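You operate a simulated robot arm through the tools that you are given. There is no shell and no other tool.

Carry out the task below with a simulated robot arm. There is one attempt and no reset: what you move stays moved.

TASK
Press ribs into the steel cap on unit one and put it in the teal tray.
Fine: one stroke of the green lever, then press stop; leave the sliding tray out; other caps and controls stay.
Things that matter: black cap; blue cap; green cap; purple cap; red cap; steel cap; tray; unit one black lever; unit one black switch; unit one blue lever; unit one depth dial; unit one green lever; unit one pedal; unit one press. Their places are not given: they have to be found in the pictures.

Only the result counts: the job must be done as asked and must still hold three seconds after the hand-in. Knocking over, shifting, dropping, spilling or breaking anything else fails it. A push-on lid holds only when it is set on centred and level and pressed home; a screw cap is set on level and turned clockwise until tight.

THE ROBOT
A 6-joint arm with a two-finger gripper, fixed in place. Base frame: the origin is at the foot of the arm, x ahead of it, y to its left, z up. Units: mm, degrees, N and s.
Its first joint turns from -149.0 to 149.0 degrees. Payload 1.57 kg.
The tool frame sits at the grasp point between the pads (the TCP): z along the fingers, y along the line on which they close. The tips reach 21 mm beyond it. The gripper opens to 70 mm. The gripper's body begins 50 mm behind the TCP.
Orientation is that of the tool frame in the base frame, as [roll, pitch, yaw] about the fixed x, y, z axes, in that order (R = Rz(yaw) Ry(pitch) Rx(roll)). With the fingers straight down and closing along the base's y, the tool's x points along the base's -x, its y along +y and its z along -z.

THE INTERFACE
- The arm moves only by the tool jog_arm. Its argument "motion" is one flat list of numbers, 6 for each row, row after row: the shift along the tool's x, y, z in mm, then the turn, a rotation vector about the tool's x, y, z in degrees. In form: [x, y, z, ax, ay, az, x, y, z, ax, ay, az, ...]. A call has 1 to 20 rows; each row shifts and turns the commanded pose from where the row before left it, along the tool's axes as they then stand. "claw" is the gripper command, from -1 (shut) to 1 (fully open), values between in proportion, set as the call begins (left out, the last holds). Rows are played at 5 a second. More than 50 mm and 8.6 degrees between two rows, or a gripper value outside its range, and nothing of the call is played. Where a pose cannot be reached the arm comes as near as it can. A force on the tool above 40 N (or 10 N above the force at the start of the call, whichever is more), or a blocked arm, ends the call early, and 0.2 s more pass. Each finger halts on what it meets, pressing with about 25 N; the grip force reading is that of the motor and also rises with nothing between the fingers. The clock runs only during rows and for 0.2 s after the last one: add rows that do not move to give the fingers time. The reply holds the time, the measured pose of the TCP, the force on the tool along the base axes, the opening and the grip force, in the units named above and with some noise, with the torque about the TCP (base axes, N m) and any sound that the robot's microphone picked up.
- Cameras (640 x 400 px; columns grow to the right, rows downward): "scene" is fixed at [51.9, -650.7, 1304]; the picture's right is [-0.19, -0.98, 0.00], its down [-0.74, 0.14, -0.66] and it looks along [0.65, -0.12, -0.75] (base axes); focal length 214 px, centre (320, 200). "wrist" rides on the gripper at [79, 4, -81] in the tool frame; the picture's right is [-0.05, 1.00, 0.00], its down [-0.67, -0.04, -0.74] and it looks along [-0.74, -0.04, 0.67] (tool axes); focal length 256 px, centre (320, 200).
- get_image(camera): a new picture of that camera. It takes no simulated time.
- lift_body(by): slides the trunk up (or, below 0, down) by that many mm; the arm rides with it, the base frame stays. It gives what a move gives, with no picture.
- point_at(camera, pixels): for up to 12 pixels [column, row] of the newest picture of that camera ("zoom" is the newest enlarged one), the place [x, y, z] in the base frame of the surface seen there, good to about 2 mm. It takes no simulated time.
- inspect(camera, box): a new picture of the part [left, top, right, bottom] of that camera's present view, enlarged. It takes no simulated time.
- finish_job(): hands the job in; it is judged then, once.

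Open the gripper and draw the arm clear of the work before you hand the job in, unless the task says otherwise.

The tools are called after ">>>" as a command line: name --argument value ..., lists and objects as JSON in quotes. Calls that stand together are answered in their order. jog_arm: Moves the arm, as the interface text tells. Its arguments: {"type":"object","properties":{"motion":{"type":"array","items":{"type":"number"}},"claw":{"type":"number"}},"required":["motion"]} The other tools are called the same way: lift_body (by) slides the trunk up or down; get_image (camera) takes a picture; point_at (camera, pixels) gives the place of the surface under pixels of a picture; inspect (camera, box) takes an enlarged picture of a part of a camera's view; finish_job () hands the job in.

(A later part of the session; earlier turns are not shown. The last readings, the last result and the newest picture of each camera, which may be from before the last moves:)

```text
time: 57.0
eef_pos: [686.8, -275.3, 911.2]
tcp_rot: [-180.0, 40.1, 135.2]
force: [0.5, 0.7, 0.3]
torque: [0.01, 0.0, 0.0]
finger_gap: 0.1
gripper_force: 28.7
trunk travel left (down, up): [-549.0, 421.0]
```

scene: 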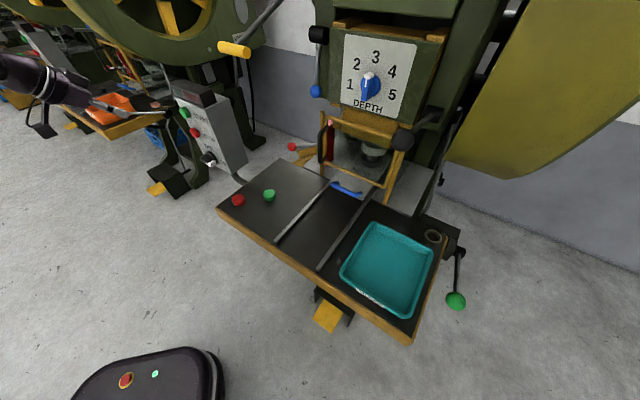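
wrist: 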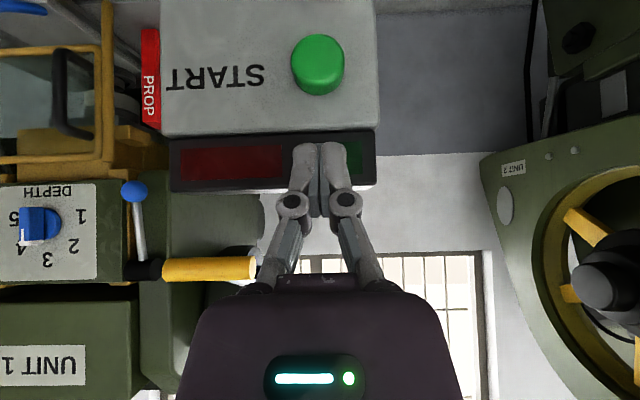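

Now I sweep along +v, staying in front of the table edge.

>>> jog_arm --motion '[0, -40, 0, 0, 0, 0, 0, -40, 0, 0, 0, 0, 0, -40, 0, 0, 0, 0, 0, -40, 0, 0, 0, 0, 0, -40, 0, 0, 0, 0, 0, -40, 0, 0, 0, 0, 0, -40, 0, 0, 0, 0, 0, -40, 0, 0, 0, 0, 0, -40, 0, 0, 0, 0, 0, -40, 0, 0, 0, 0, 0, -40, 0, 0, 0, 0, 0, -40, 0, 0, 0, 0, 0, -40, 0, 0, 0, 0, 0, -40, 0, 0, 0, 0, 0, -40, 0, 0, 0, 0, 0, -40, 0, 0, 0, 0, 0, -40, 0, 0, 0, 0]'

>>> get_image --camera "wrist"

>>> get_image --camera "scene"

```text
time: 60.6
eef_pos: [206.6, -756.2, 912.0]
tcp_rot: [180.0, 40.1, 135.1]
force: [0.0, 0.0, 0.2]
torque: [-0.01, 0.01, -0.03]
finger_gap: 0.1
gripper_force: 28.4
trunk travel left (down, up): [-549.0, 421.0]
```

```text
taken
```

wrist: 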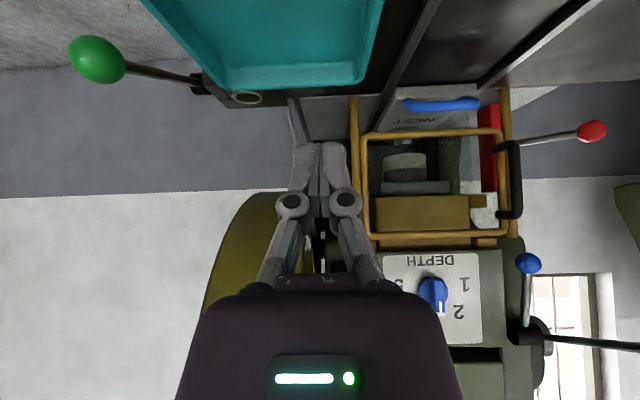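

```text
taken
```

scene: 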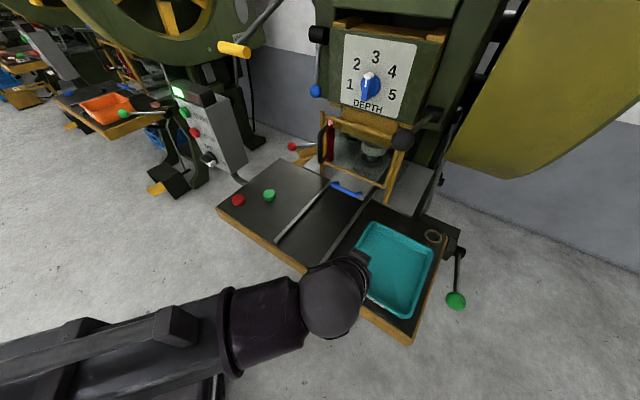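

In the scene view the green lamp on the console (178,92) is now lit: the machine came up after a delay. I enlarge to confirm.

>>> inspect --camera "scene" --box '[160, 75, 240, 135]'

>>> point_at --camera "wrist" --pixels '[[97, 60], [80, 60], [114, 60], [97, 44], [97, 78], [150, 74], [190, 82], [205, 85], [210, 78]]'

>>> inspect --camera "wrist" --box '[50, 10, 290, 130]'

```text
6.67 times, centred on (200, 105) of scene
```

zoom: 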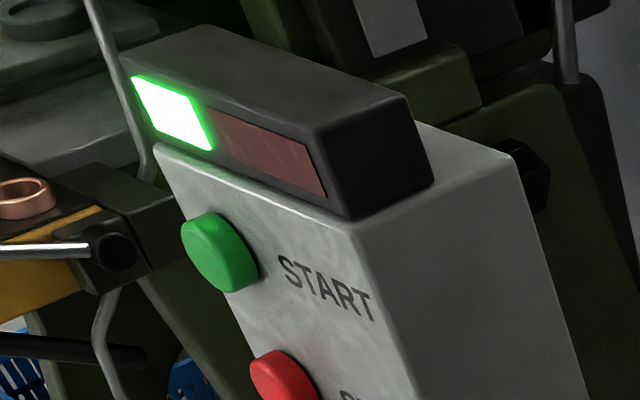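

```text
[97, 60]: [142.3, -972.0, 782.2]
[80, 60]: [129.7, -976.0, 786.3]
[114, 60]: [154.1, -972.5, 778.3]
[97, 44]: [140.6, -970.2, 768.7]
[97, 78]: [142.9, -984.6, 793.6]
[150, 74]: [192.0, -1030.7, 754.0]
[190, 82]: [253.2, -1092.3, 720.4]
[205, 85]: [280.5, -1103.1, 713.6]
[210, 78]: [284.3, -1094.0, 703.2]
```

```text
2.67 times, centred on (170, 70) of wrist
```

zoom: 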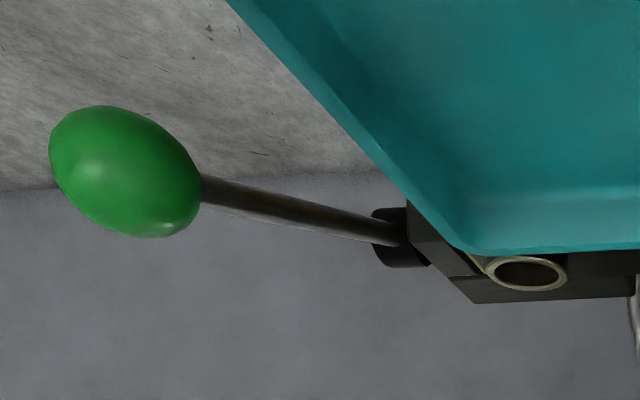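

The green lamp is bright: unit one is running. The knob's centre computes to ≈(143,-992,772) (u 803, v 600), radius ~22, pivot near u 992, z 699. I reduce the tilt to ~16° so the closed fingertips can push it down from above.

>>> jog_arm --motion '[0, 0, 0, 0, 8, 0, 0, 0, 0, 0, 8, 0, 0, 0, 0, 0, 8, 0, 0, 0, 0, 0, 0, 0]' --claw -1

```text
time: 61.6
eef_pos: [207.1, -757.5, 876.5]
tcp_rot: [-179.9, 16.0, 135.1]
force: [0.2, -0.5, -0.1]
torque: [0.01, 0.02, 0.0]
finger_gap: 0.0
gripper_force: 28.5
out of reach, approached as far as the arm can: row 1, 2, 3
trunk travel left (down, up): [-549.0, 421.0]
```

As predicted z is 876. I move over the knob (TCP u 791, v 600), tips ~60 mm above it.

>>> jog_arm --motion '[-17.46, -35.1, 5.0, 0, 0, 0, -17.46, -35.1, 5.0, 0, 0, 0, -17.46, -35.1, 5.0, 0, 0, 0, -17.46, -35.1, 5.0, 0, 0, 0, -17.46, -35.1, 5.0, 0, 0, 0, -17.46, -35.1, 5.0, 0, 0, 0, 0, 0, 0, 0, 0, 0]'

>>> get_image --camera "wrist"

>>> get_image --camera "scene"

```text
time: 63.2
eef_pos: [132.8, -981.1, 875.4]
tcp_rot: [-180.0, 16.1, 135.1]
force: [0.9, 0.4, -0.8]
torque: [-0.02, 0.02, -0.02]
finger_gap: 0.0
gripper_force: 28.8
out of reach, approached as far as the arm can: row 6
trunk travel left (down, up): [-549.0, 421.0]
```

```text
taken
```

wrist: 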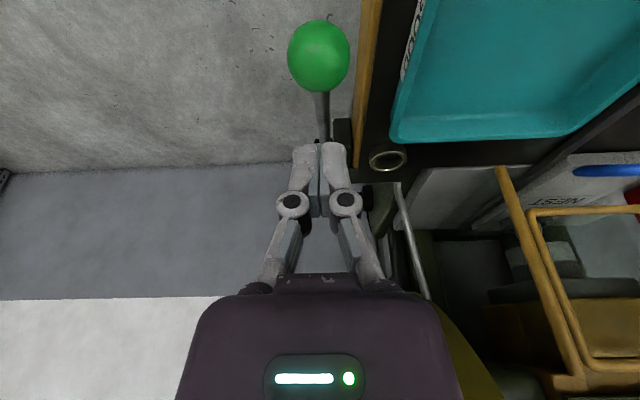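

```text
taken
```

scene: 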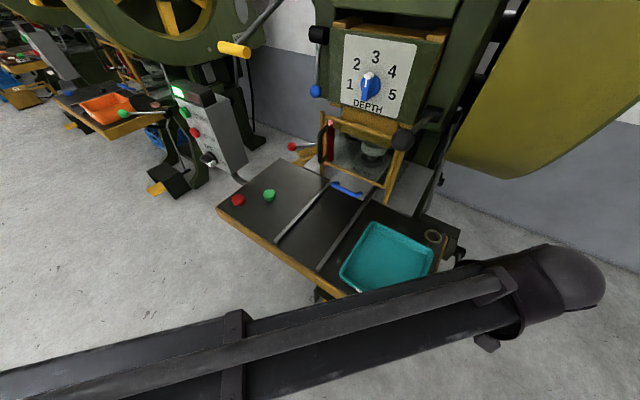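

The ball is at (319,55), aligned sideways. I re-measure its position from this closer view.

>>> point_at --camera "wrist" --pixels '[[319, 57], [300, 57], [338, 57], [319, 30], [319, 85], [322, 110], [324, 130], [342, 130]]'

>>> inspect --camera "wrist" --box '[260, 10, 420, 170]'

```text
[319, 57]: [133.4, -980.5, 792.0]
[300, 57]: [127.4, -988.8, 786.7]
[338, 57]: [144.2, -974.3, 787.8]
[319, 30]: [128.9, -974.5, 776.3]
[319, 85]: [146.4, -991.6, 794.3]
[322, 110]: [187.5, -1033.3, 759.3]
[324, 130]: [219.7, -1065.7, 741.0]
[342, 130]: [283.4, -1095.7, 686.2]
```

```text
2.50 times, centred on (340, 90) of wrist
```

zoom: 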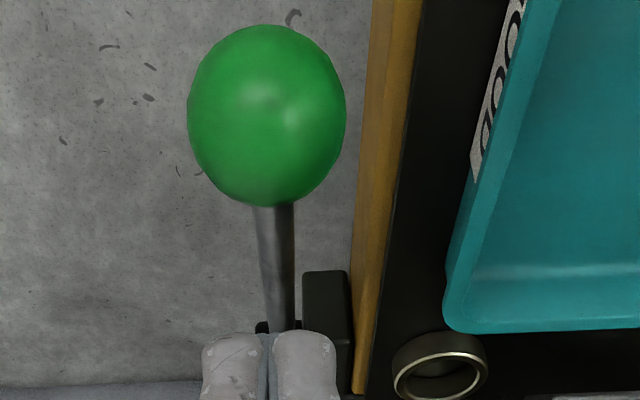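

Ball centre ≈ u 800, v 598, top z≈795; my tip centre is at u 793, suiting a downward push. I lower 50 mm to just above the ball.

>>> lift_body --by -50

>>> get_image --camera "wrist"

```text
time: 64.2
eef_pos: [134.0, -982.1, 825.4]
tcp_rot: [-179.9, 16.0, 135.1]
force: [0.3, 0.8, 0.6]
torque: [0.0, -0.01, 0.0]
finger_gap: 0.0
gripper_force: 28.4
trunk travel left (down, up): [-499.0, 471.0]
```

```text
taken
```

wrist: 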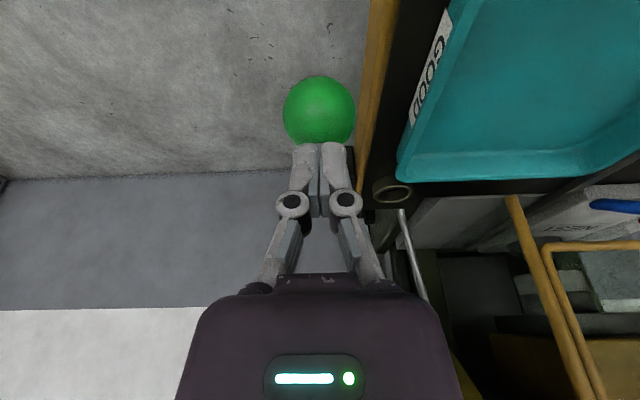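

The tips are ~8 mm above the ball. I lower 25 mm to start the stroke and read the force.

>>> lift_body --by -25

>>> get_image --camera "wrist"

```text
time: 64.9
eef_pos: [133.4, -980.9, 801.1]
tcp_rot: [-179.8, 16.3, 135.1]
force: [-1.8, 1.1, 3.1]
torque: [0.01, 0.03, -0.03]
finger_gap: 6.1
gripper_force: 28.4
trunk travel left (down, up): [-474.0, 496.0]
```

```text
taken
```

wrist: 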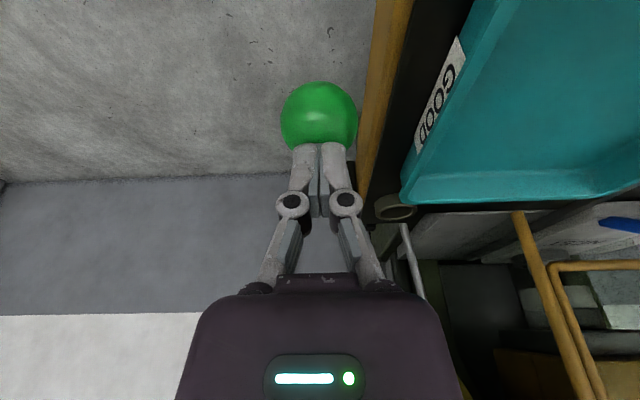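

Contact with only ~3.6 N, the lever yields easily. I continue the stroke 25 mm.

>>> lift_body --by -25

>>> get_image --camera "wrist"

```text
time: 65.6
eef_pos: [134.3, -982.1, 776.6]
tcp_rot: [-179.9, 16.3, 135.0]
force: [-1.6, 1.5, 5.0]
torque: [0.02, 0.03, -0.05]
finger_gap: 6.0
gripper_force: 28.6
trunk travel left (down, up): [-449.0, 521.0]
```

```text
taken
```

wrist: 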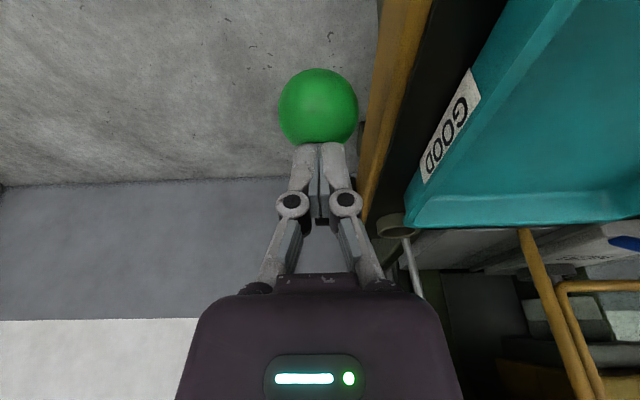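

The ball is drifting toward the operator relative to the tip, as the arc predicts. I shift 6 mm that way while keeping it pressed, then lower 20 mm more.

>>> jog_arm --motion '[5.8, 0, -1.66, 0, 0, 0]'

>>> lift_body --by -20

>>> get_image --camera "wrist"

```text
time: 66.0
eef_pos: [129.5, -977.2, 775.0]
tcp_rot: [-179.8, 16.2, 135.0]
force: [0.2, 1.4, 4.4]
torque: [-0.01, 0.01, 0.03]
finger_gap: 0.3
gripper_force: 28.2
trunk travel left (down, up): [-449.0, 521.0]
```

```text
time: 66.6
eef_pos: [127.7, -975.6, 760.9]
tcp_rot: [-179.6, 16.5, 135.0]
force: [-4.1, 3.4, 40.2]
torque: [0.02, 0.05, 0.06]
finger_gap: 6.1
gripper_force: 28.4
trunk travel left (down, up): [-430.0, 540.0]
stopped: the force on the tool passed its limit at 49 N (the readings are from after the stop); the commanded pose is now the measured one
```

```text
taken
```

wrist: 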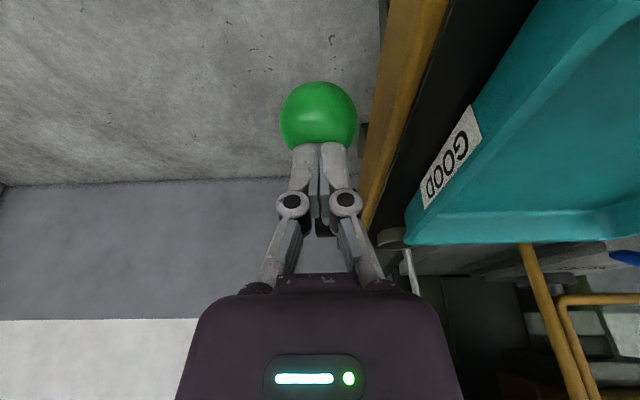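

The lever met a firm stop (49 N) after ~55 mm. I look at the press and console to see whether the ram responded.

>>> get_image --camera "scene"

>>> inspect --camera "scene" --box '[310, 110, 430, 200]'

>>> inspect --camera "scene" --box '[160, 75, 240, 135]'

```text
taken
```

scene: 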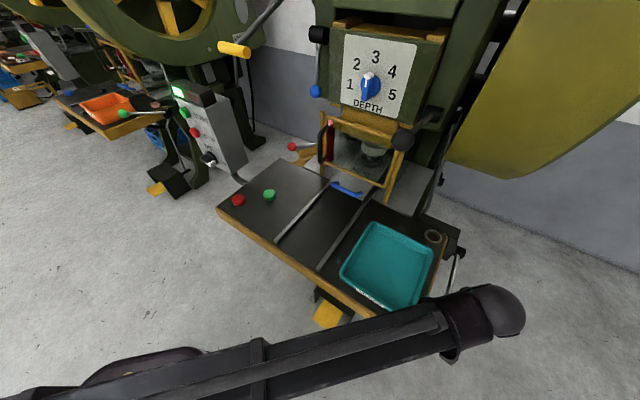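

```text
4.44 times, centred on (370, 155) of scene
```

zoom: 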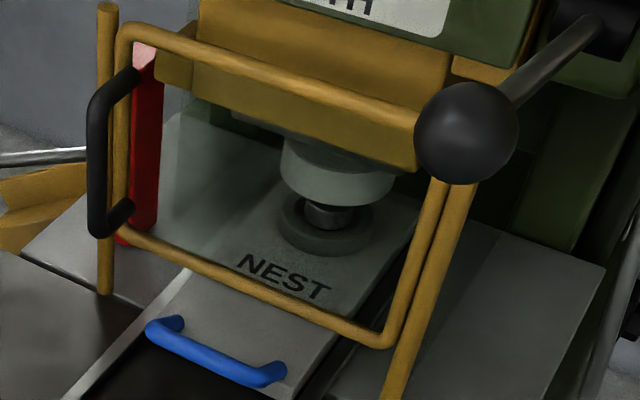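

```text
6.67 times, centred on (200, 105) of scene
```

zoom: 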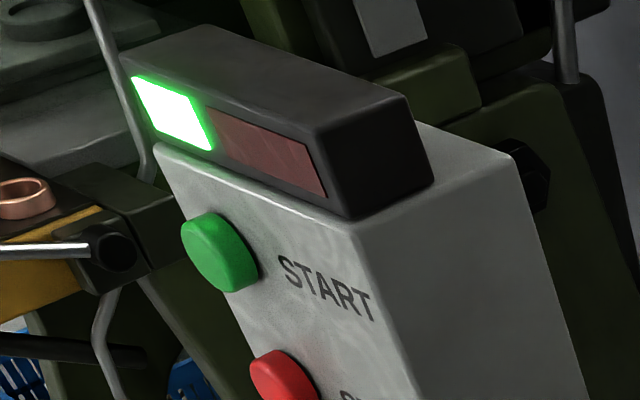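

The ram hasn't visibly moved and the lamp is still green. I hold the lever down for a second to see if anything is heard.

>>> jog_arm --motion '[0, 0, 0, 0, 0, 0, 0, 0, 0, 0, 0, 0, 0, 0, 0, 0, 0, 0, 0, 0, 0, 0, 0, 0, 0, 0, 0, 0, 0, 0]'

>>> inspect --camera "scene" --box '[310, 110, 430, 200]'

>>> inspect --camera "scene" --box '[400, 210, 560, 380]'

```text
time: 67.8
eef_pos: [129.6, -975.3, 760.7]
tcp_rot: [-179.7, 16.5, 135.1]
force: [-5.3, 5.8, 44.2]
torque: [0.06, 0.04, -0.05]
finger_gap: 6.0
gripper_force: 28.7
trunk travel left (down, up): [-430.0, 540.0]
```

```text
4.44 times, centred on (370, 155) of scene
```

zoom: 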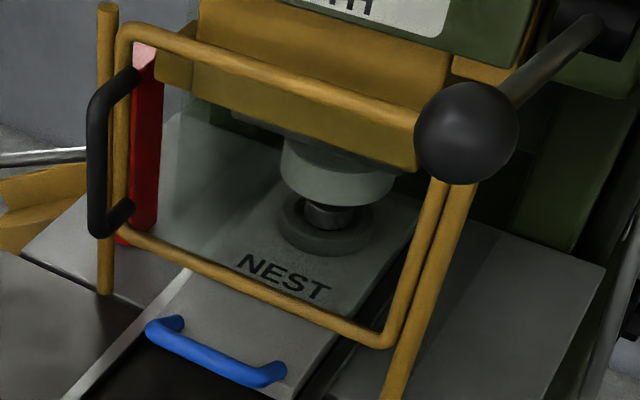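

```text
2.35 times, centred on (480, 295) of scene
```

zoom: 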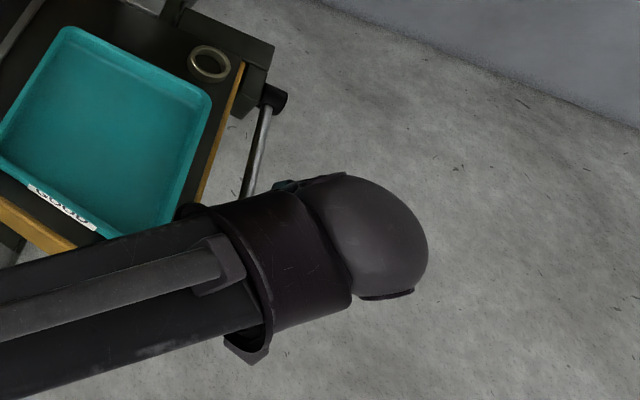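

Still nothing audible. I zoom on the cap under the punch to see whether it has changed.

>>> inspect --camera "scene" --box '[375, 140, 405, 165]'

>>> inspect --camera "scene" --box '[380, 140, 410, 160]'

>>> inspect --camera "scene" --box '[350, 135, 395, 170]'

```text
16.00 times, centred on (390, 152) of scene
```

zoom: 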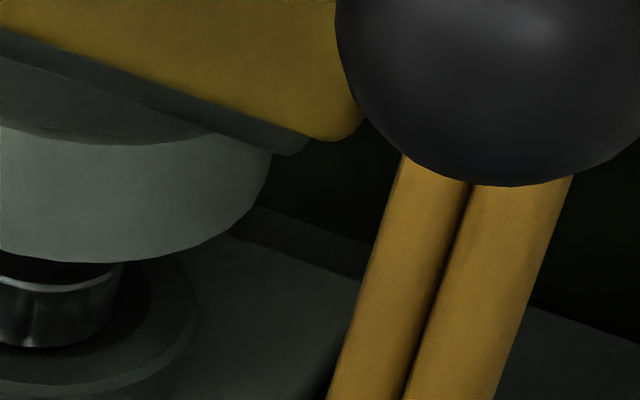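

```text
16.00 times, centred on (395, 150) of scene
```

zoom: 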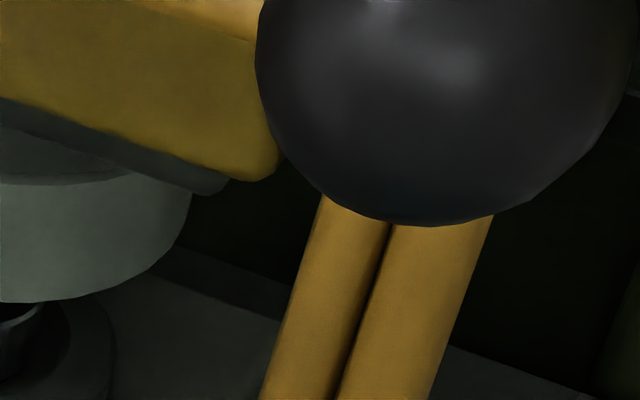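

```text
11.43 times, centred on (372, 152) of scene
```

zoom: 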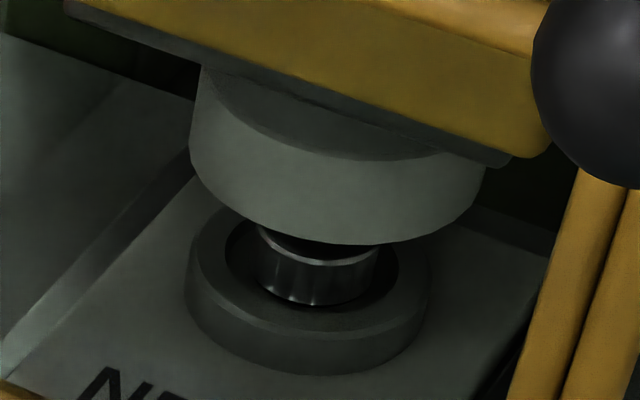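

The cap under the punch now shows vertical ribs and a rim line in the enlargement, so the stroke appears to have worked. I release the lever by raising 20 mm first and watching that it follows.

>>> lift_body --by 20

>>> get_image --camera "wrist"

```text
time: 68.5
eef_pos: [128.6, -978.9, 776.7]
tcp_rot: [-179.8, 16.4, 135.0]
force: [-1.3, -0.3, 4.0]
torque: [-0.01, -0.02, 0.0]
finger_gap: 0.0
gripper_force: 28.9
trunk travel left (down, up): [-450.0, 520.0]
```

```text
taken
```

wrist: 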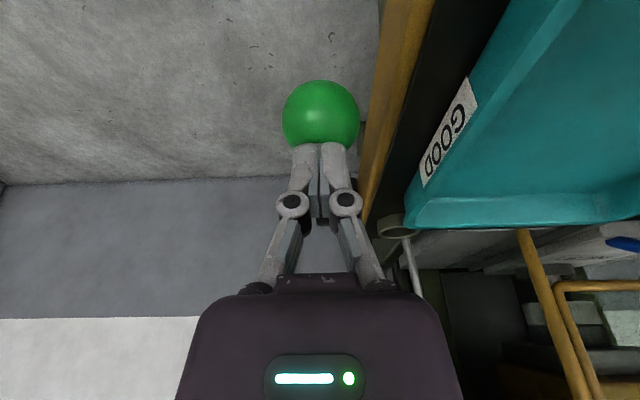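

The lever follows up with a ~4 N spring force. I raise a further 80 mm to clear it entirely.

>>> lift_body --by 80

>>> get_image --camera "wrist"

>>> inspect --camera "scene" --box '[350, 135, 395, 170]'

>>> point_at --camera "wrist" --pixels '[[319, 65], [319, 95], [322, 120]]'

```text
time: 69.6
eef_pos: [128.6, -978.7, 855.1]
tcp_rot: [-179.8, 16.4, 135.0]
force: [-0.4, 0.2, -0.6]
torque: [0.0, 0.02, -0.04]
finger_gap: 0.0
gripper_force: 28.4
trunk travel left (down, up): [-530.0, 440.0]
```

```text
taken
```

wrist: 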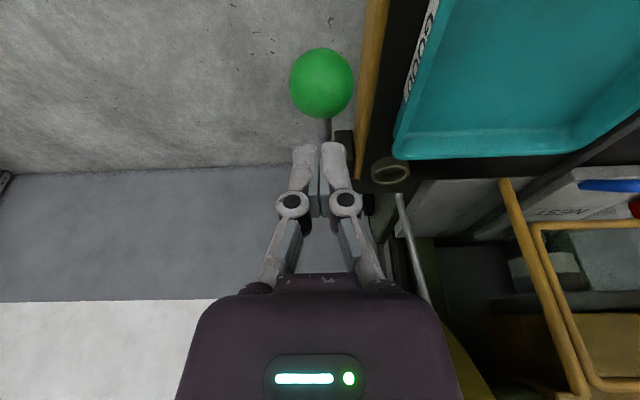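

```text
11.43 times, centred on (372, 152) of scene
```

zoom: 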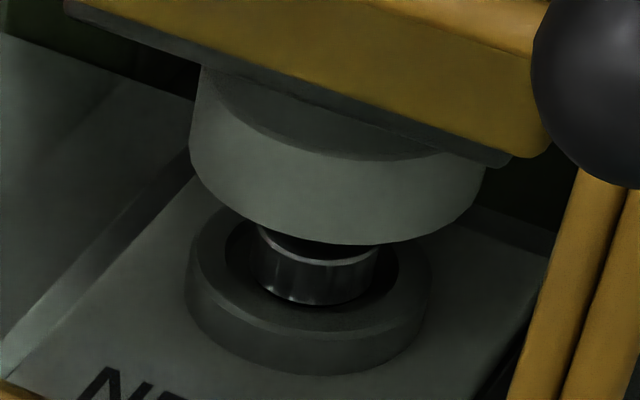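

```text
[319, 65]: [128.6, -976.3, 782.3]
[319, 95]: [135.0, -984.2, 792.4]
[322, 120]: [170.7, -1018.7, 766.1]
```

The lever has returned to rest (top z≈792). I check the console lamps and overall state again.

>>> inspect --camera "scene" --box '[160, 75, 240, 135]'

>>> inspect --camera "scene" --box '[310, 0, 470, 130]'

>>> inspect --camera "scene" --box '[362, 148, 386, 166]'

```text
6.67 times, centred on (200, 105) of scene
```

zoom: 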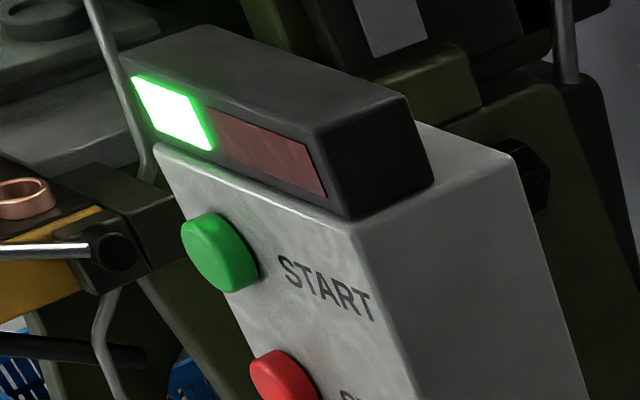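

```text
3.08 times, centred on (390, 65) of scene
```

zoom: 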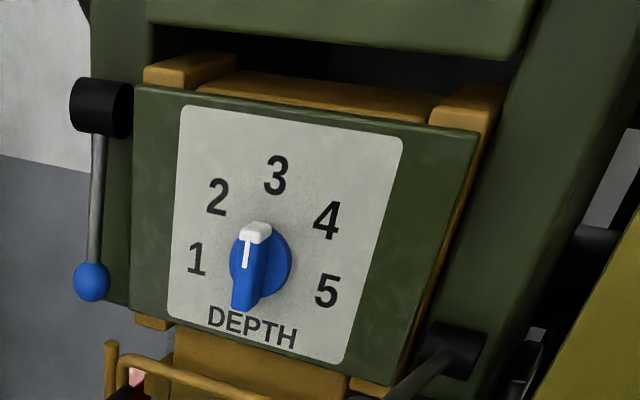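

```text
16.00 times, centred on (374, 157) of scene
```

zoom: 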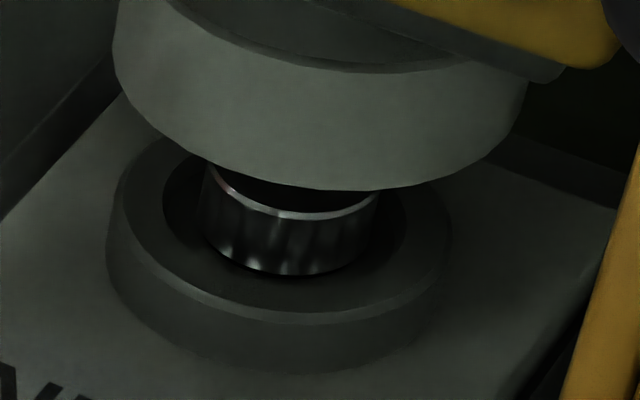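

The side of the cap shows vertical highlights that look like ribs, but I want a better look from the front. I move back and across so the wrist camera can look under the punch.

>>> jog_arm --motion '[22, 0, -6.3, 0, 0, 0, 22, 0, -6.3, 0, 0, 0, 22, 0, -6.3, 0, 0, 0, 22, 0, -6.3, 0, 0, 0, 0, 40, 0, 0, 0, 0, 0, 40, 0, 0, 0, 0, 0, 40, 0, 0, 0, 0, 0, 40, 0, 0, 0, 0, 0, 40, 0, 0, 0, 0, 0, 40, 0, 0, 0, 0, 0, 40, 0, 0, 0, 0, 0, 0, 0, 0, 0, 0]'

>>> get_image --camera "wrist"

```text
time: 72.2
eef_pos: [264.9, -718.2, 856.2]
tcp_rot: [-179.8, 16.5, 134.9]
force: [-0.1, 0.3, 0.3]
torque: [-0.01, 0.01, -0.01]
finger_gap: 0.0
gripper_force: 28.0
out of reach, approached as far as the arm can: row 11
trunk travel left (down, up): [-530.0, 440.0]
```

```text
taken
```

wrist: 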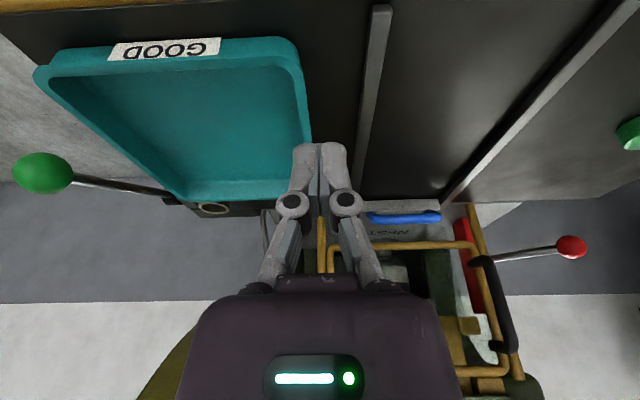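

I enlarge the region around the punch at (400,255).

>>> inspect --camera "wrist" --box '[360, 210, 460, 280]'

>>> inspect --camera "scene" --box '[350, 135, 395, 170]'

```text
5.71 times, centred on (410, 245) of wrist
```

zoom: 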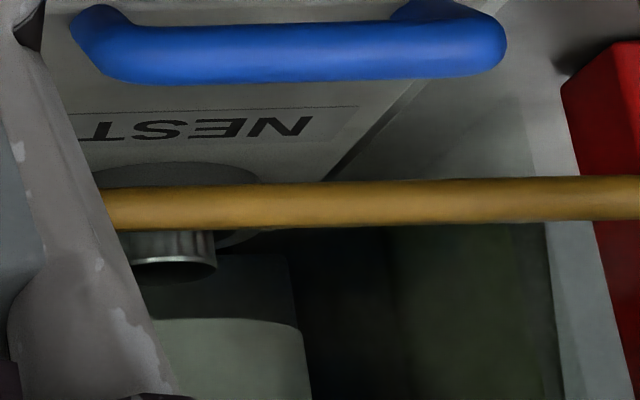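

```text
11.43 times, centred on (372, 152) of scene
```

zoom: 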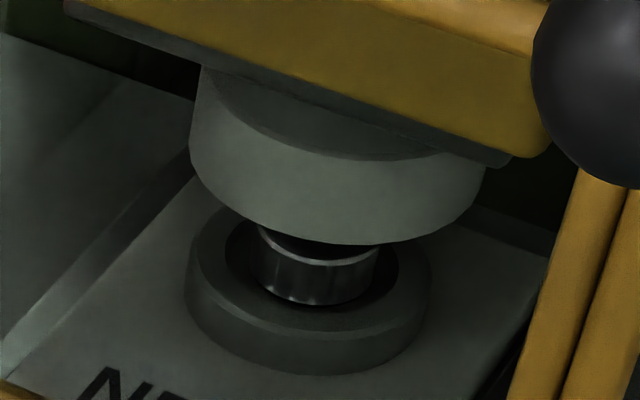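

There are hints of ribs on the cap's side at (175,245). For a clearer look under the guard bar I tilt to 40° again and lower the camera.

>>> jog_arm --motion '[0, 0, 0, 0, -8, 0, 0, 0, 0, 0, -8, 0, 0, 0, 0, 0, -8, 0, 0, 0, 0, 0, 0, 0]'

>>> lift_body --by -95

>>> get_image --camera "wrist"

```text
time: 73.2
eef_pos: [261.8, -716.1, 893.2]
tcp_rot: [-179.7, 40.5, 135.1]
force: [-0.4, -0.4, -0.4]
torque: [0.01, 0.0, -0.02]
finger_gap: 0.0
gripper_force: 28.6
out of reach, approached as far as the arm can: row 1, 2, 3
trunk travel left (down, up): [-530.0, 440.0]
```

```text
time: 74.5
eef_pos: [263.3, -716.8, 798.9]
tcp_rot: [-179.7, 40.4, 135.0]
force: [0.9, -0.4, 0.3]
torque: [0.02, 0.0, -0.01]
finger_gap: 0.0
gripper_force: 28.4
trunk travel left (down, up): [-435.0, 535.0]
```

```text
taken
```

wrist: 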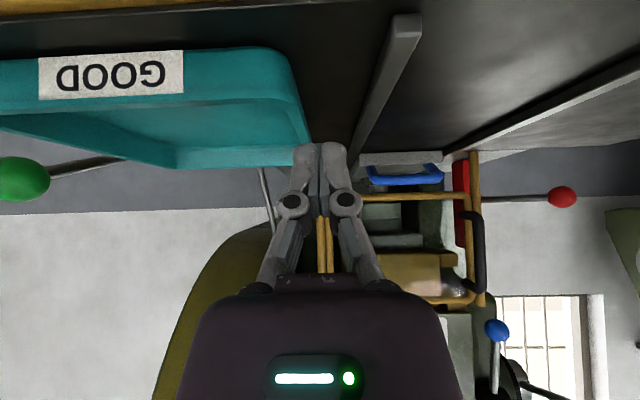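

I zoom on the gap below the guard bar around (390,190).

>>> inspect --camera "wrist" --box '[355, 165, 445, 245]'

>>> inspect --camera "wrist" --box '[365, 190, 415, 225]'

```text
5.00 times, centred on (400, 205) of wrist
```

zoom: 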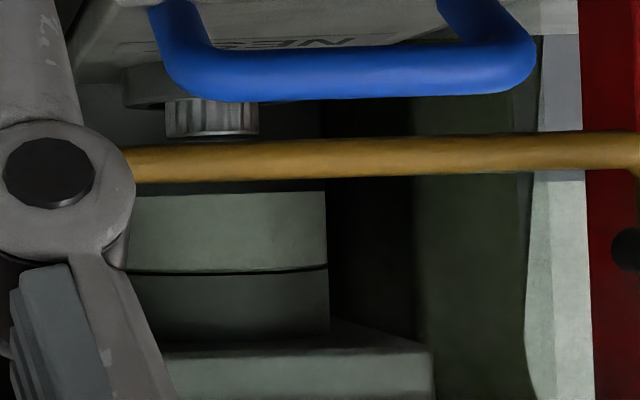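

```text
11.43 times, centred on (390, 208) of wrist
```

zoom: 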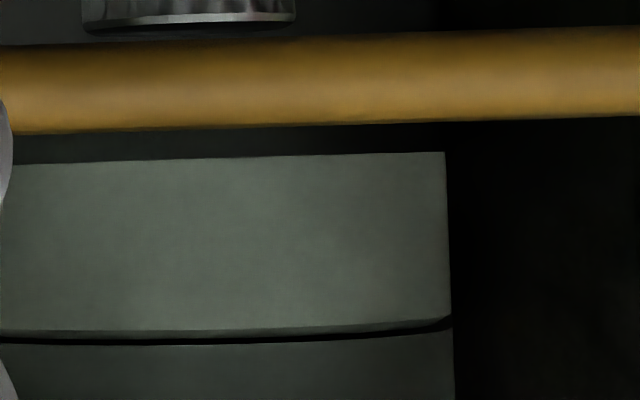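

The cap clearly carries vertical ribs now (zoom at (210,117)): the single stroke worked. Next is STOP: I raise to its height and travel back to the console side.

>>> lift_body --by 128

>>> jog_arm --motion '[0, 40.7, 0, 0, 0, 0, 0, 40.7, 0, 0, 0, 0, 0, 40.7, 0, 0, 0, 0, 0, 40.7, 0, 0, 0, 0, 0, 40.7, 0, 0, 0, 0, 0, 40.7, 0, 0, 0, 0, 0, 40.7, 0, 0, 0, 0, 0, 40.7, 0, 0, 0, 0, 0, 40.7, 0, 0, 0, 0, 0, 40.7, 0, 0, 0, 0, 0, 40.7, 0, 0, 0, 0, 0, 40.7, 0, 0, 0, 0, 0, 40.7, 0, 0, 0, 0, 0, 40.7, 0, 0, 0, 0, 0, 40.7, 0, 0, 0, 0, 0, 0, 0, 0, 0, 0]'

>>> get_image --camera "wrist"

```text
time: 76.1
eef_pos: [262.5, -715.8, 926.1]
tcp_rot: [-179.7, 40.4, 135.0]
force: [0.4, -0.7, -0.3]
torque: [0.0, -0.01, 0.02]
finger_gap: 0.2
gripper_force: 28.4
trunk travel left (down, up): [-563.0, 407.0]
```

```text
time: 79.5
eef_pos: [692.1, -282.3, 925.6]
tcp_rot: [-179.7, 40.3, 135.2]
force: [0.0, 0.1, 0.1]
torque: [0.01, -0.03, 0.02]
finger_gap: 0.0
gripper_force: 29.1
out of reach, approached as far as the arm can: row 10
trunk travel left (down, up): [-563.0, 407.0]
```

```text
taken
```

wrist: 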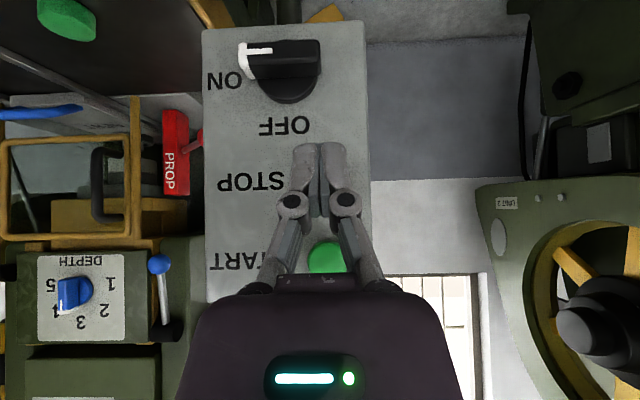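

TCP is at u 689, v -290 facing STOP. I fine-adjust (2 mm up, 1 mm sideways) and advance 68 mm, stopping short of contact.

>>> lift_body --by 2

>>> jog_arm --motion '[-13, 0.6, 11, 0, 0, 0, -13, 0.6, 11, 0, 0, 0, -13, 0, 11, 0, 0, 0, -13, 0, 11, 0, 0, 0, 0, 0, 0, 0, 0, 0]'

>>> inspect --camera "scene" --box '[150, 75, 250, 175]'

>>> get_image --camera "wrist"

```text
time: 80.0
eef_pos: [692.7, -282.2, 926.7]
tcp_rot: [-179.7, 40.4, 135.0]
force: [0.5, -1.1, -1.0]
torque: [-0.03, -0.03, 0.03]
finger_gap: 0.1
gripper_force: 28.3
trunk travel left (down, up): [-565.0, 405.0]
```

```text
time: 81.2
eef_pos: [740.1, -328.6, 927.6]
tcp_rot: [-179.8, 40.4, 135.1]
force: [0.7, -0.2, 0.8]
torque: [-0.01, 0.02, -0.01]
finger_gap: 0.0
gripper_force: 28.1
trunk travel left (down, up): [-565.0, 405.0]
```

```text
4.00 times, centred on (200, 125) of scene
```

zoom: 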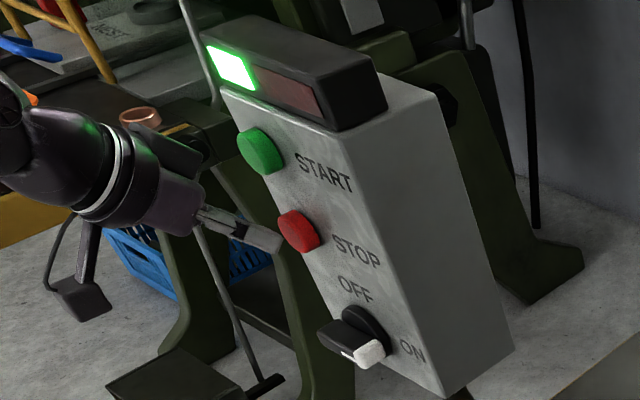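

```text
taken
```

wrist: 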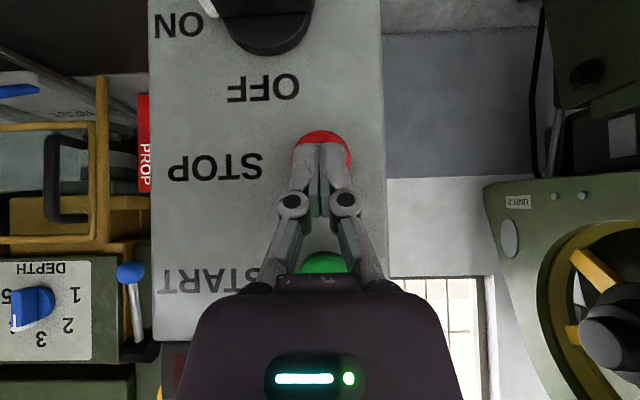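

Fingertip is ~9 mm in front of STOP, well centred. I press in 2–3 mm rows.

>>> jog_arm --motion '[-2.29, 0, 1.94, 0, 0, 0, -2.29, 0, 1.94, 0, 0, 0, -2.29, 0, 1.94, 0, 0, 0, -1.53, 0, 1.29, 0, 0, 0, -1.53, 0, 1.29, 0, 0, 0]'

>>> inspect --camera "scene" --box '[160, 75, 240, 135]'

```text
time: 82.4
eef_pos: [750.0, -340.3, 927.0]
tcp_rot: [-179.8, 40.5, 135.3]
force: [-2.1, 2.7, -0.2]
torque: [0.03, 0.01, 0.02]
finger_gap: 6.0
gripper_force: 28.7
trunk travel left (down, up): [-565.0, 405.0]
heard: click
```

```text
6.67 times, centred on (200, 105) of scene
```

zoom: 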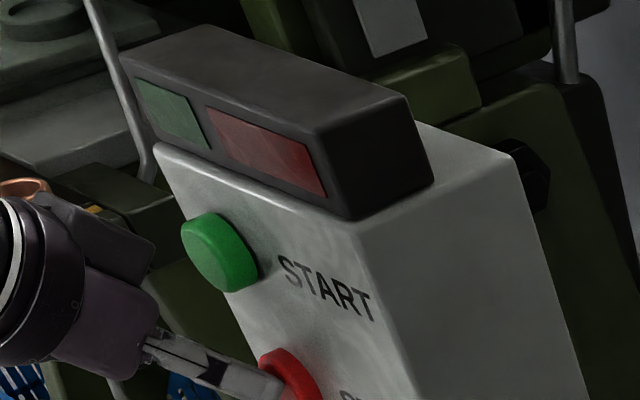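

Click heard and the green lamp went out: STOP is done. I back off from the console.

>>> jog_arm --motion '[7.64, 0, -6.45, 0, 0, 0, 13, 0, -11, 0, 0, 0, 13, 0, -11, 0, 0, 0, 13, 0, -11, 0, 0, 0, 9, 0, -7.6, 0, 0, 0, 0, 0, 0, 0, 0, 0]'

>>> jog_arm --motion '[0, -40.7, 0, 0, 0, 0, 0, -40.7, 0, 0, 0, 0, 0, -40.7, 0, 0, 0, 0, 0, -40.7, 0, 0, 0, 0, 0, -40.7, 0, 0, 0, 0, 0, -40.7, 0, 0, 0, 0, 0, -40.7, 0, 0, 0, 0, 0, -40.7, 0, 0, 0, 0, 0, -40.7, 0, 0, 0, 0, 0, -40.7, 0, 0, 0, 0, 0, -40.7, 0, 0, 0, 0, 0, -40.7, 0, 0, 0, 0, 0, 0, 0, 0, 0, 0]'

>>> get_image --camera "scene"

```text
time: 83.8
eef_pos: [699.0, -287.2, 928.5]
tcp_rot: [-179.7, 40.4, 135.2]
force: [1.1, 0.7, 0.4]
torque: [0.03, 0.0, 0.02]
finger_gap: 0.1
gripper_force: 28.7
trunk travel left (down, up): [-565.0, 405.0]
```

```text
time: 86.6
eef_pos: [354.8, -631.4, 926.6]
tcp_rot: [-179.7, 40.4, 135.2]
force: [-0.9, 0.0, 0.1]
torque: [0.01, -0.01, -0.01]
finger_gap: 0.0
gripper_force: 28.8
out of reach, approached as far as the arm can: row 10
trunk travel left (down, up): [-565.0, 405.0]
```

```text
taken
```

scene: 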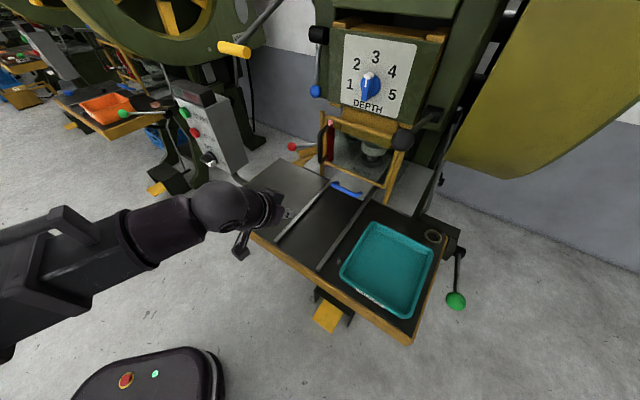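

At v 196 in front of the rails. I reduce the tilt to 20° for hooking the handle.

>>> jog_arm --motion '[0, 0, 0, 0, 7, 0, 0, 0, 0, 0, 7, 0, 0, 0, 0, 0, 6.4, 0, 0, 0, 0, 0, 0, 0]'

```text
time: 87.6
eef_pos: [353.7, -632.5, 895.7]
tcp_rot: [-179.8, 19.9, 135.2]
force: [-0.4, 0.0, 0.0]
torque: [0.0, -0.02, 0.0]
finger_gap: 0.0
gripper_force: 28.6
out of reach, approached as far as the arm can: row 1, 2, 3
trunk travel left (down, up): [-565.0, 405.0]
```

Now I lower 45 mm and advance toward the handle, staying above it.

>>> lift_body --by -45

>>> jog_arm --motion '[-38.2, 0, 13.9, 0, 0, 0, -38.2, 0, 13.9, 0, 0, 0, -38.2, 0, 13.9, 0, 0, 0, -38.2, 0, 13.9, 0, 0, 0, -38.2, 0, 13.9, 0, 0, 0, 0, 0, 0, 0, 0, 0]'

>>> get_image --camera "wrist"

```text
time: 88.5
eef_pos: [353.6, -631.8, 849.6]
tcp_rot: [-179.7, 20.1, 135.0]
force: [-1.0, 1.1, 0.5]
torque: [0.02, -0.03, -0.02]
finger_gap: 0.1
gripper_force: 28.6
trunk travel left (down, up): [-520.0, 450.0]
```

```text
time: 89.9
eef_pos: [497.7, -774.9, 849.0]
tcp_rot: [-179.8, 20.0, 135.0]
force: [-0.3, 0.4, 1.1]
torque: [-0.01, -0.01, -0.01]
finger_gap: 0.0
gripper_force: 28.9
trunk travel left (down, up): [-520.0, 450.0]
```

```text
taken
```

wrist: 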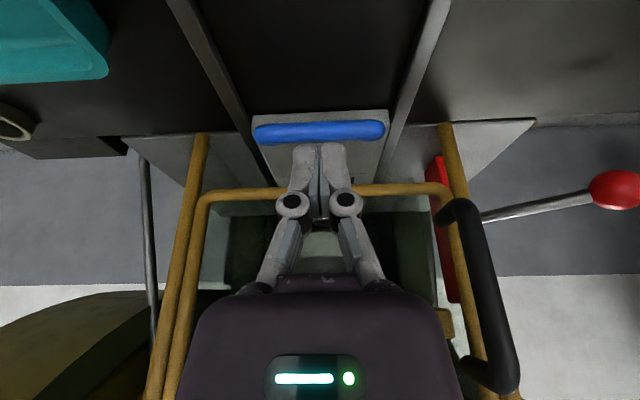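

The handle bar is at (318,131). I measure its position and the plate edge behind it.

>>> inspect --camera "wrist" --box '[240, 95, 400, 195]'

>>> point_at --camera "wrist" --pixels '[[275, 127], [275, 131], [275, 136], [275, 140], [365, 124], [365, 128], [365, 132], [365, 137], [280, 148], [360, 146], [280, 190], [360, 188]]'

```text
4.00 times, centred on (320, 145) of wrist
```

zoom: 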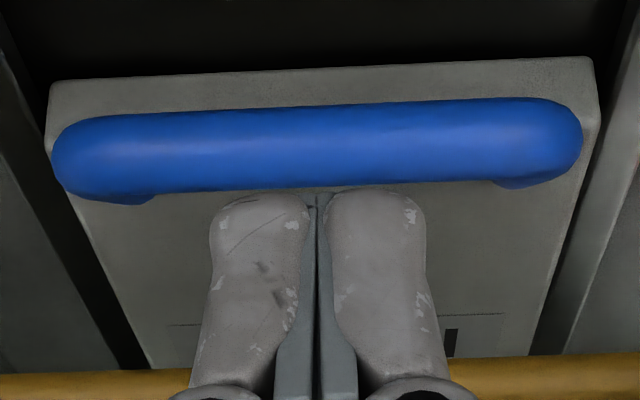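

```text
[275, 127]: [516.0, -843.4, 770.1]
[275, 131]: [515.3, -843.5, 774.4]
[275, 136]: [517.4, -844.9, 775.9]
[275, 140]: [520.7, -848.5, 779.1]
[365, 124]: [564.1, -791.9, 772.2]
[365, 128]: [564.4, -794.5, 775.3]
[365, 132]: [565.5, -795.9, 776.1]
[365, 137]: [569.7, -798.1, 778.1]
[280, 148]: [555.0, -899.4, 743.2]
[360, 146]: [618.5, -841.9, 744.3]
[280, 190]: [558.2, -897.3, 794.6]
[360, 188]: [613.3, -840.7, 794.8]
```

Bar centre u≈968.5 (back ≈977), plate front ≈1001, guard bar at u≥1022. I move above the gap to TCP u≈989 (tip stays 18 mm short of the guard).

>>> jog_arm --motion '[-27.9, -0.5, 10.15, 0, 0, 0, -27.9, -0.5, 10.15, 0, 0, 0, -27.9, -0.5, 10.15, 0, 0, 0, 0, 0, 0, 0, 0, 0]'

>>> get_image --camera "wrist"

>>> inspect --camera "scene" --box '[280, 90, 440, 220]'

```text
time: 90.9
eef_pos: [559.9, -839.8, 849.2]
tcp_rot: [-179.8, 19.9, 135.0]
force: [0.2, -0.1, -1.3]
torque: [0.01, 0.0, 0.05]
finger_gap: 0.2
gripper_force: 28.8
trunk travel left (down, up): [-520.0, 450.0]
```

```text
taken
```

wrist: 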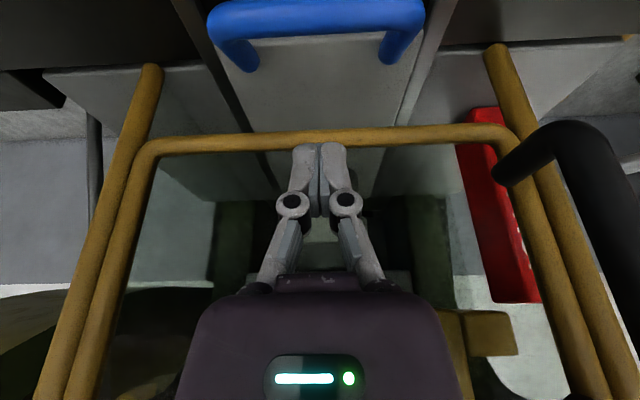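

```text
3.08 times, centred on (360, 155) of scene
```

zoom: 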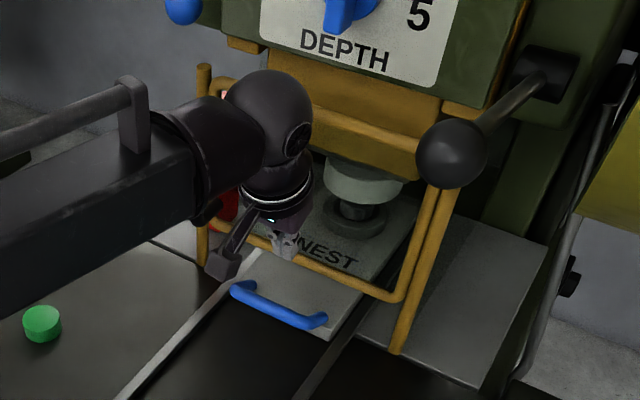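

TCP u 989.7, v 198. I descend 50 mm and check clearance to bar and guard.

>>> lift_body --by -50

>>> get_image --camera "wrist"

>>> inspect --camera "scene" --box '[310, 130, 410, 210]'

```text
time: 91.8
eef_pos: [560.0, -840.8, 799.8]
tcp_rot: [-179.7, 20.0, 135.0]
force: [0.5, 0.7, 0.8]
torque: [0.01, -0.01, 0.0]
finger_gap: 0.0
gripper_force: 28.9
trunk travel left (down, up): [-470.0, 500.0]
```

```text
taken
```

wrist: 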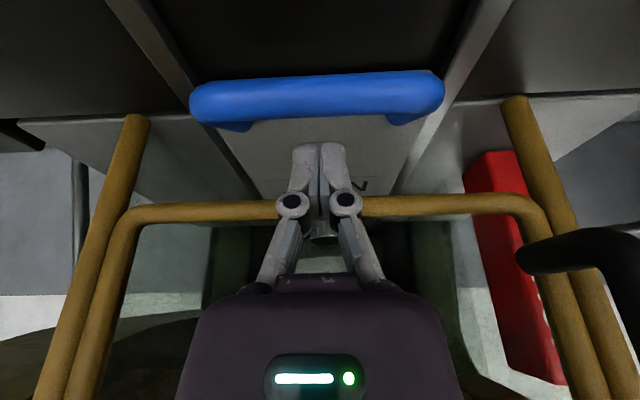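

```text
5.00 times, centred on (360, 170) of scene
```

zoom: 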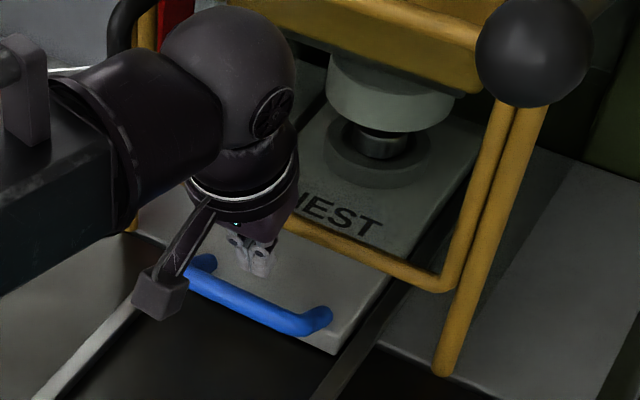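

Everything is clear; the tips are between the bar and the guard. I descend 20 mm, then 11 mm more.

>>> lift_body --by -20

>>> lift_body --by -11

>>> get_image --camera "wrist"

```text
time: 92.5
eef_pos: [558.9, -841.1, 781.0]
tcp_rot: [-179.8, 20.0, 135.0]
force: [-0.1, 0.6, -0.5]
torque: [0.0, -0.01, 0.01]
finger_gap: 0.0
gripper_force: 28.6
trunk travel left (down, up): [-450.0, 520.0]
```

```text
time: 93.1
eef_pos: [558.4, -839.8, 768.1]
tcp_rot: [-179.9, 20.1, 135.1]
force: [0.0, 0.0, 0.6]
torque: [0.03, 0.03, -0.02]
finger_gap: 0.0
gripper_force: 28.7
trunk travel left (down, up): [-439.0, 531.0]
```

```text
taken
```

wrist: 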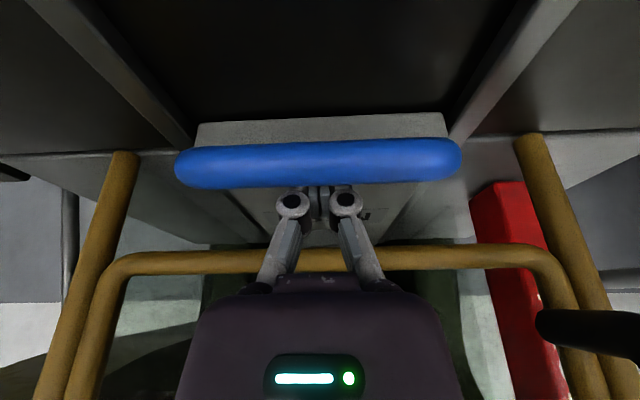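

The fingers are hooked behind the bar. I pull gently toward −u, 30 mm first.

>>> jog_arm --motion '[4.7, 0, -1.71, 0, 0, 0, 4.7, 0, -1.71, 0, 0, 0, 5.64, 0, -2.05, 0, 0, 0, 6.6, 0, -2.4, 0, 0, 0, 6.6, 0, -2.4, 0, 0, 0, 0, 0, 0, 0, 0, 0]'

>>> get_image --camera "wrist"

>>> inspect --camera "scene" --box '[310, 130, 410, 210]'

```text
time: 94.5
eef_pos: [538.7, -819.7, 768.9]
tcp_rot: [-179.9, 19.8, 135.1]
force: [-0.9, -0.7, -1.3]
torque: [0.01, 0.02, 0.01]
finger_gap: 0.3
gripper_force: 28.5
trunk travel left (down, up): [-439.0, 531.0]
```

```text
taken
```

wrist: 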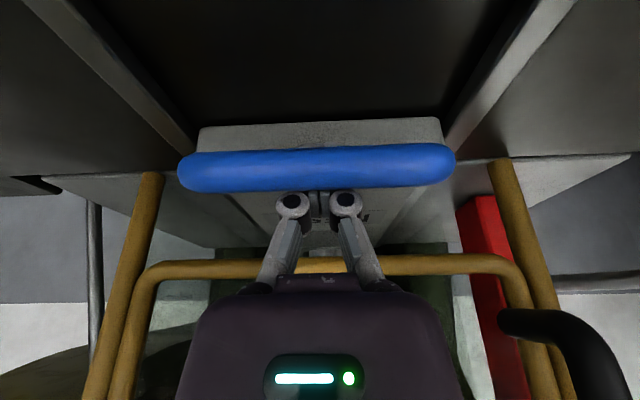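

```text
5.00 times, centred on (360, 170) of scene
```

zoom: 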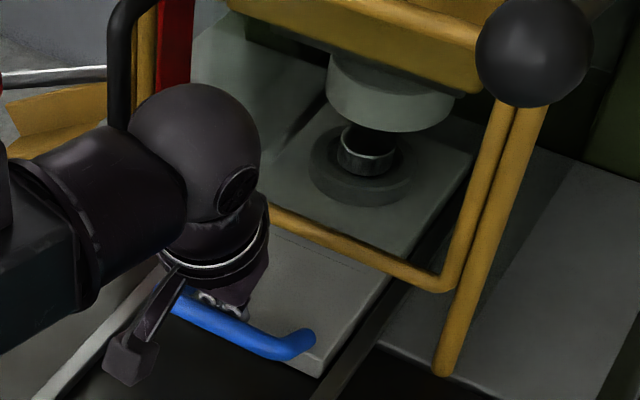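

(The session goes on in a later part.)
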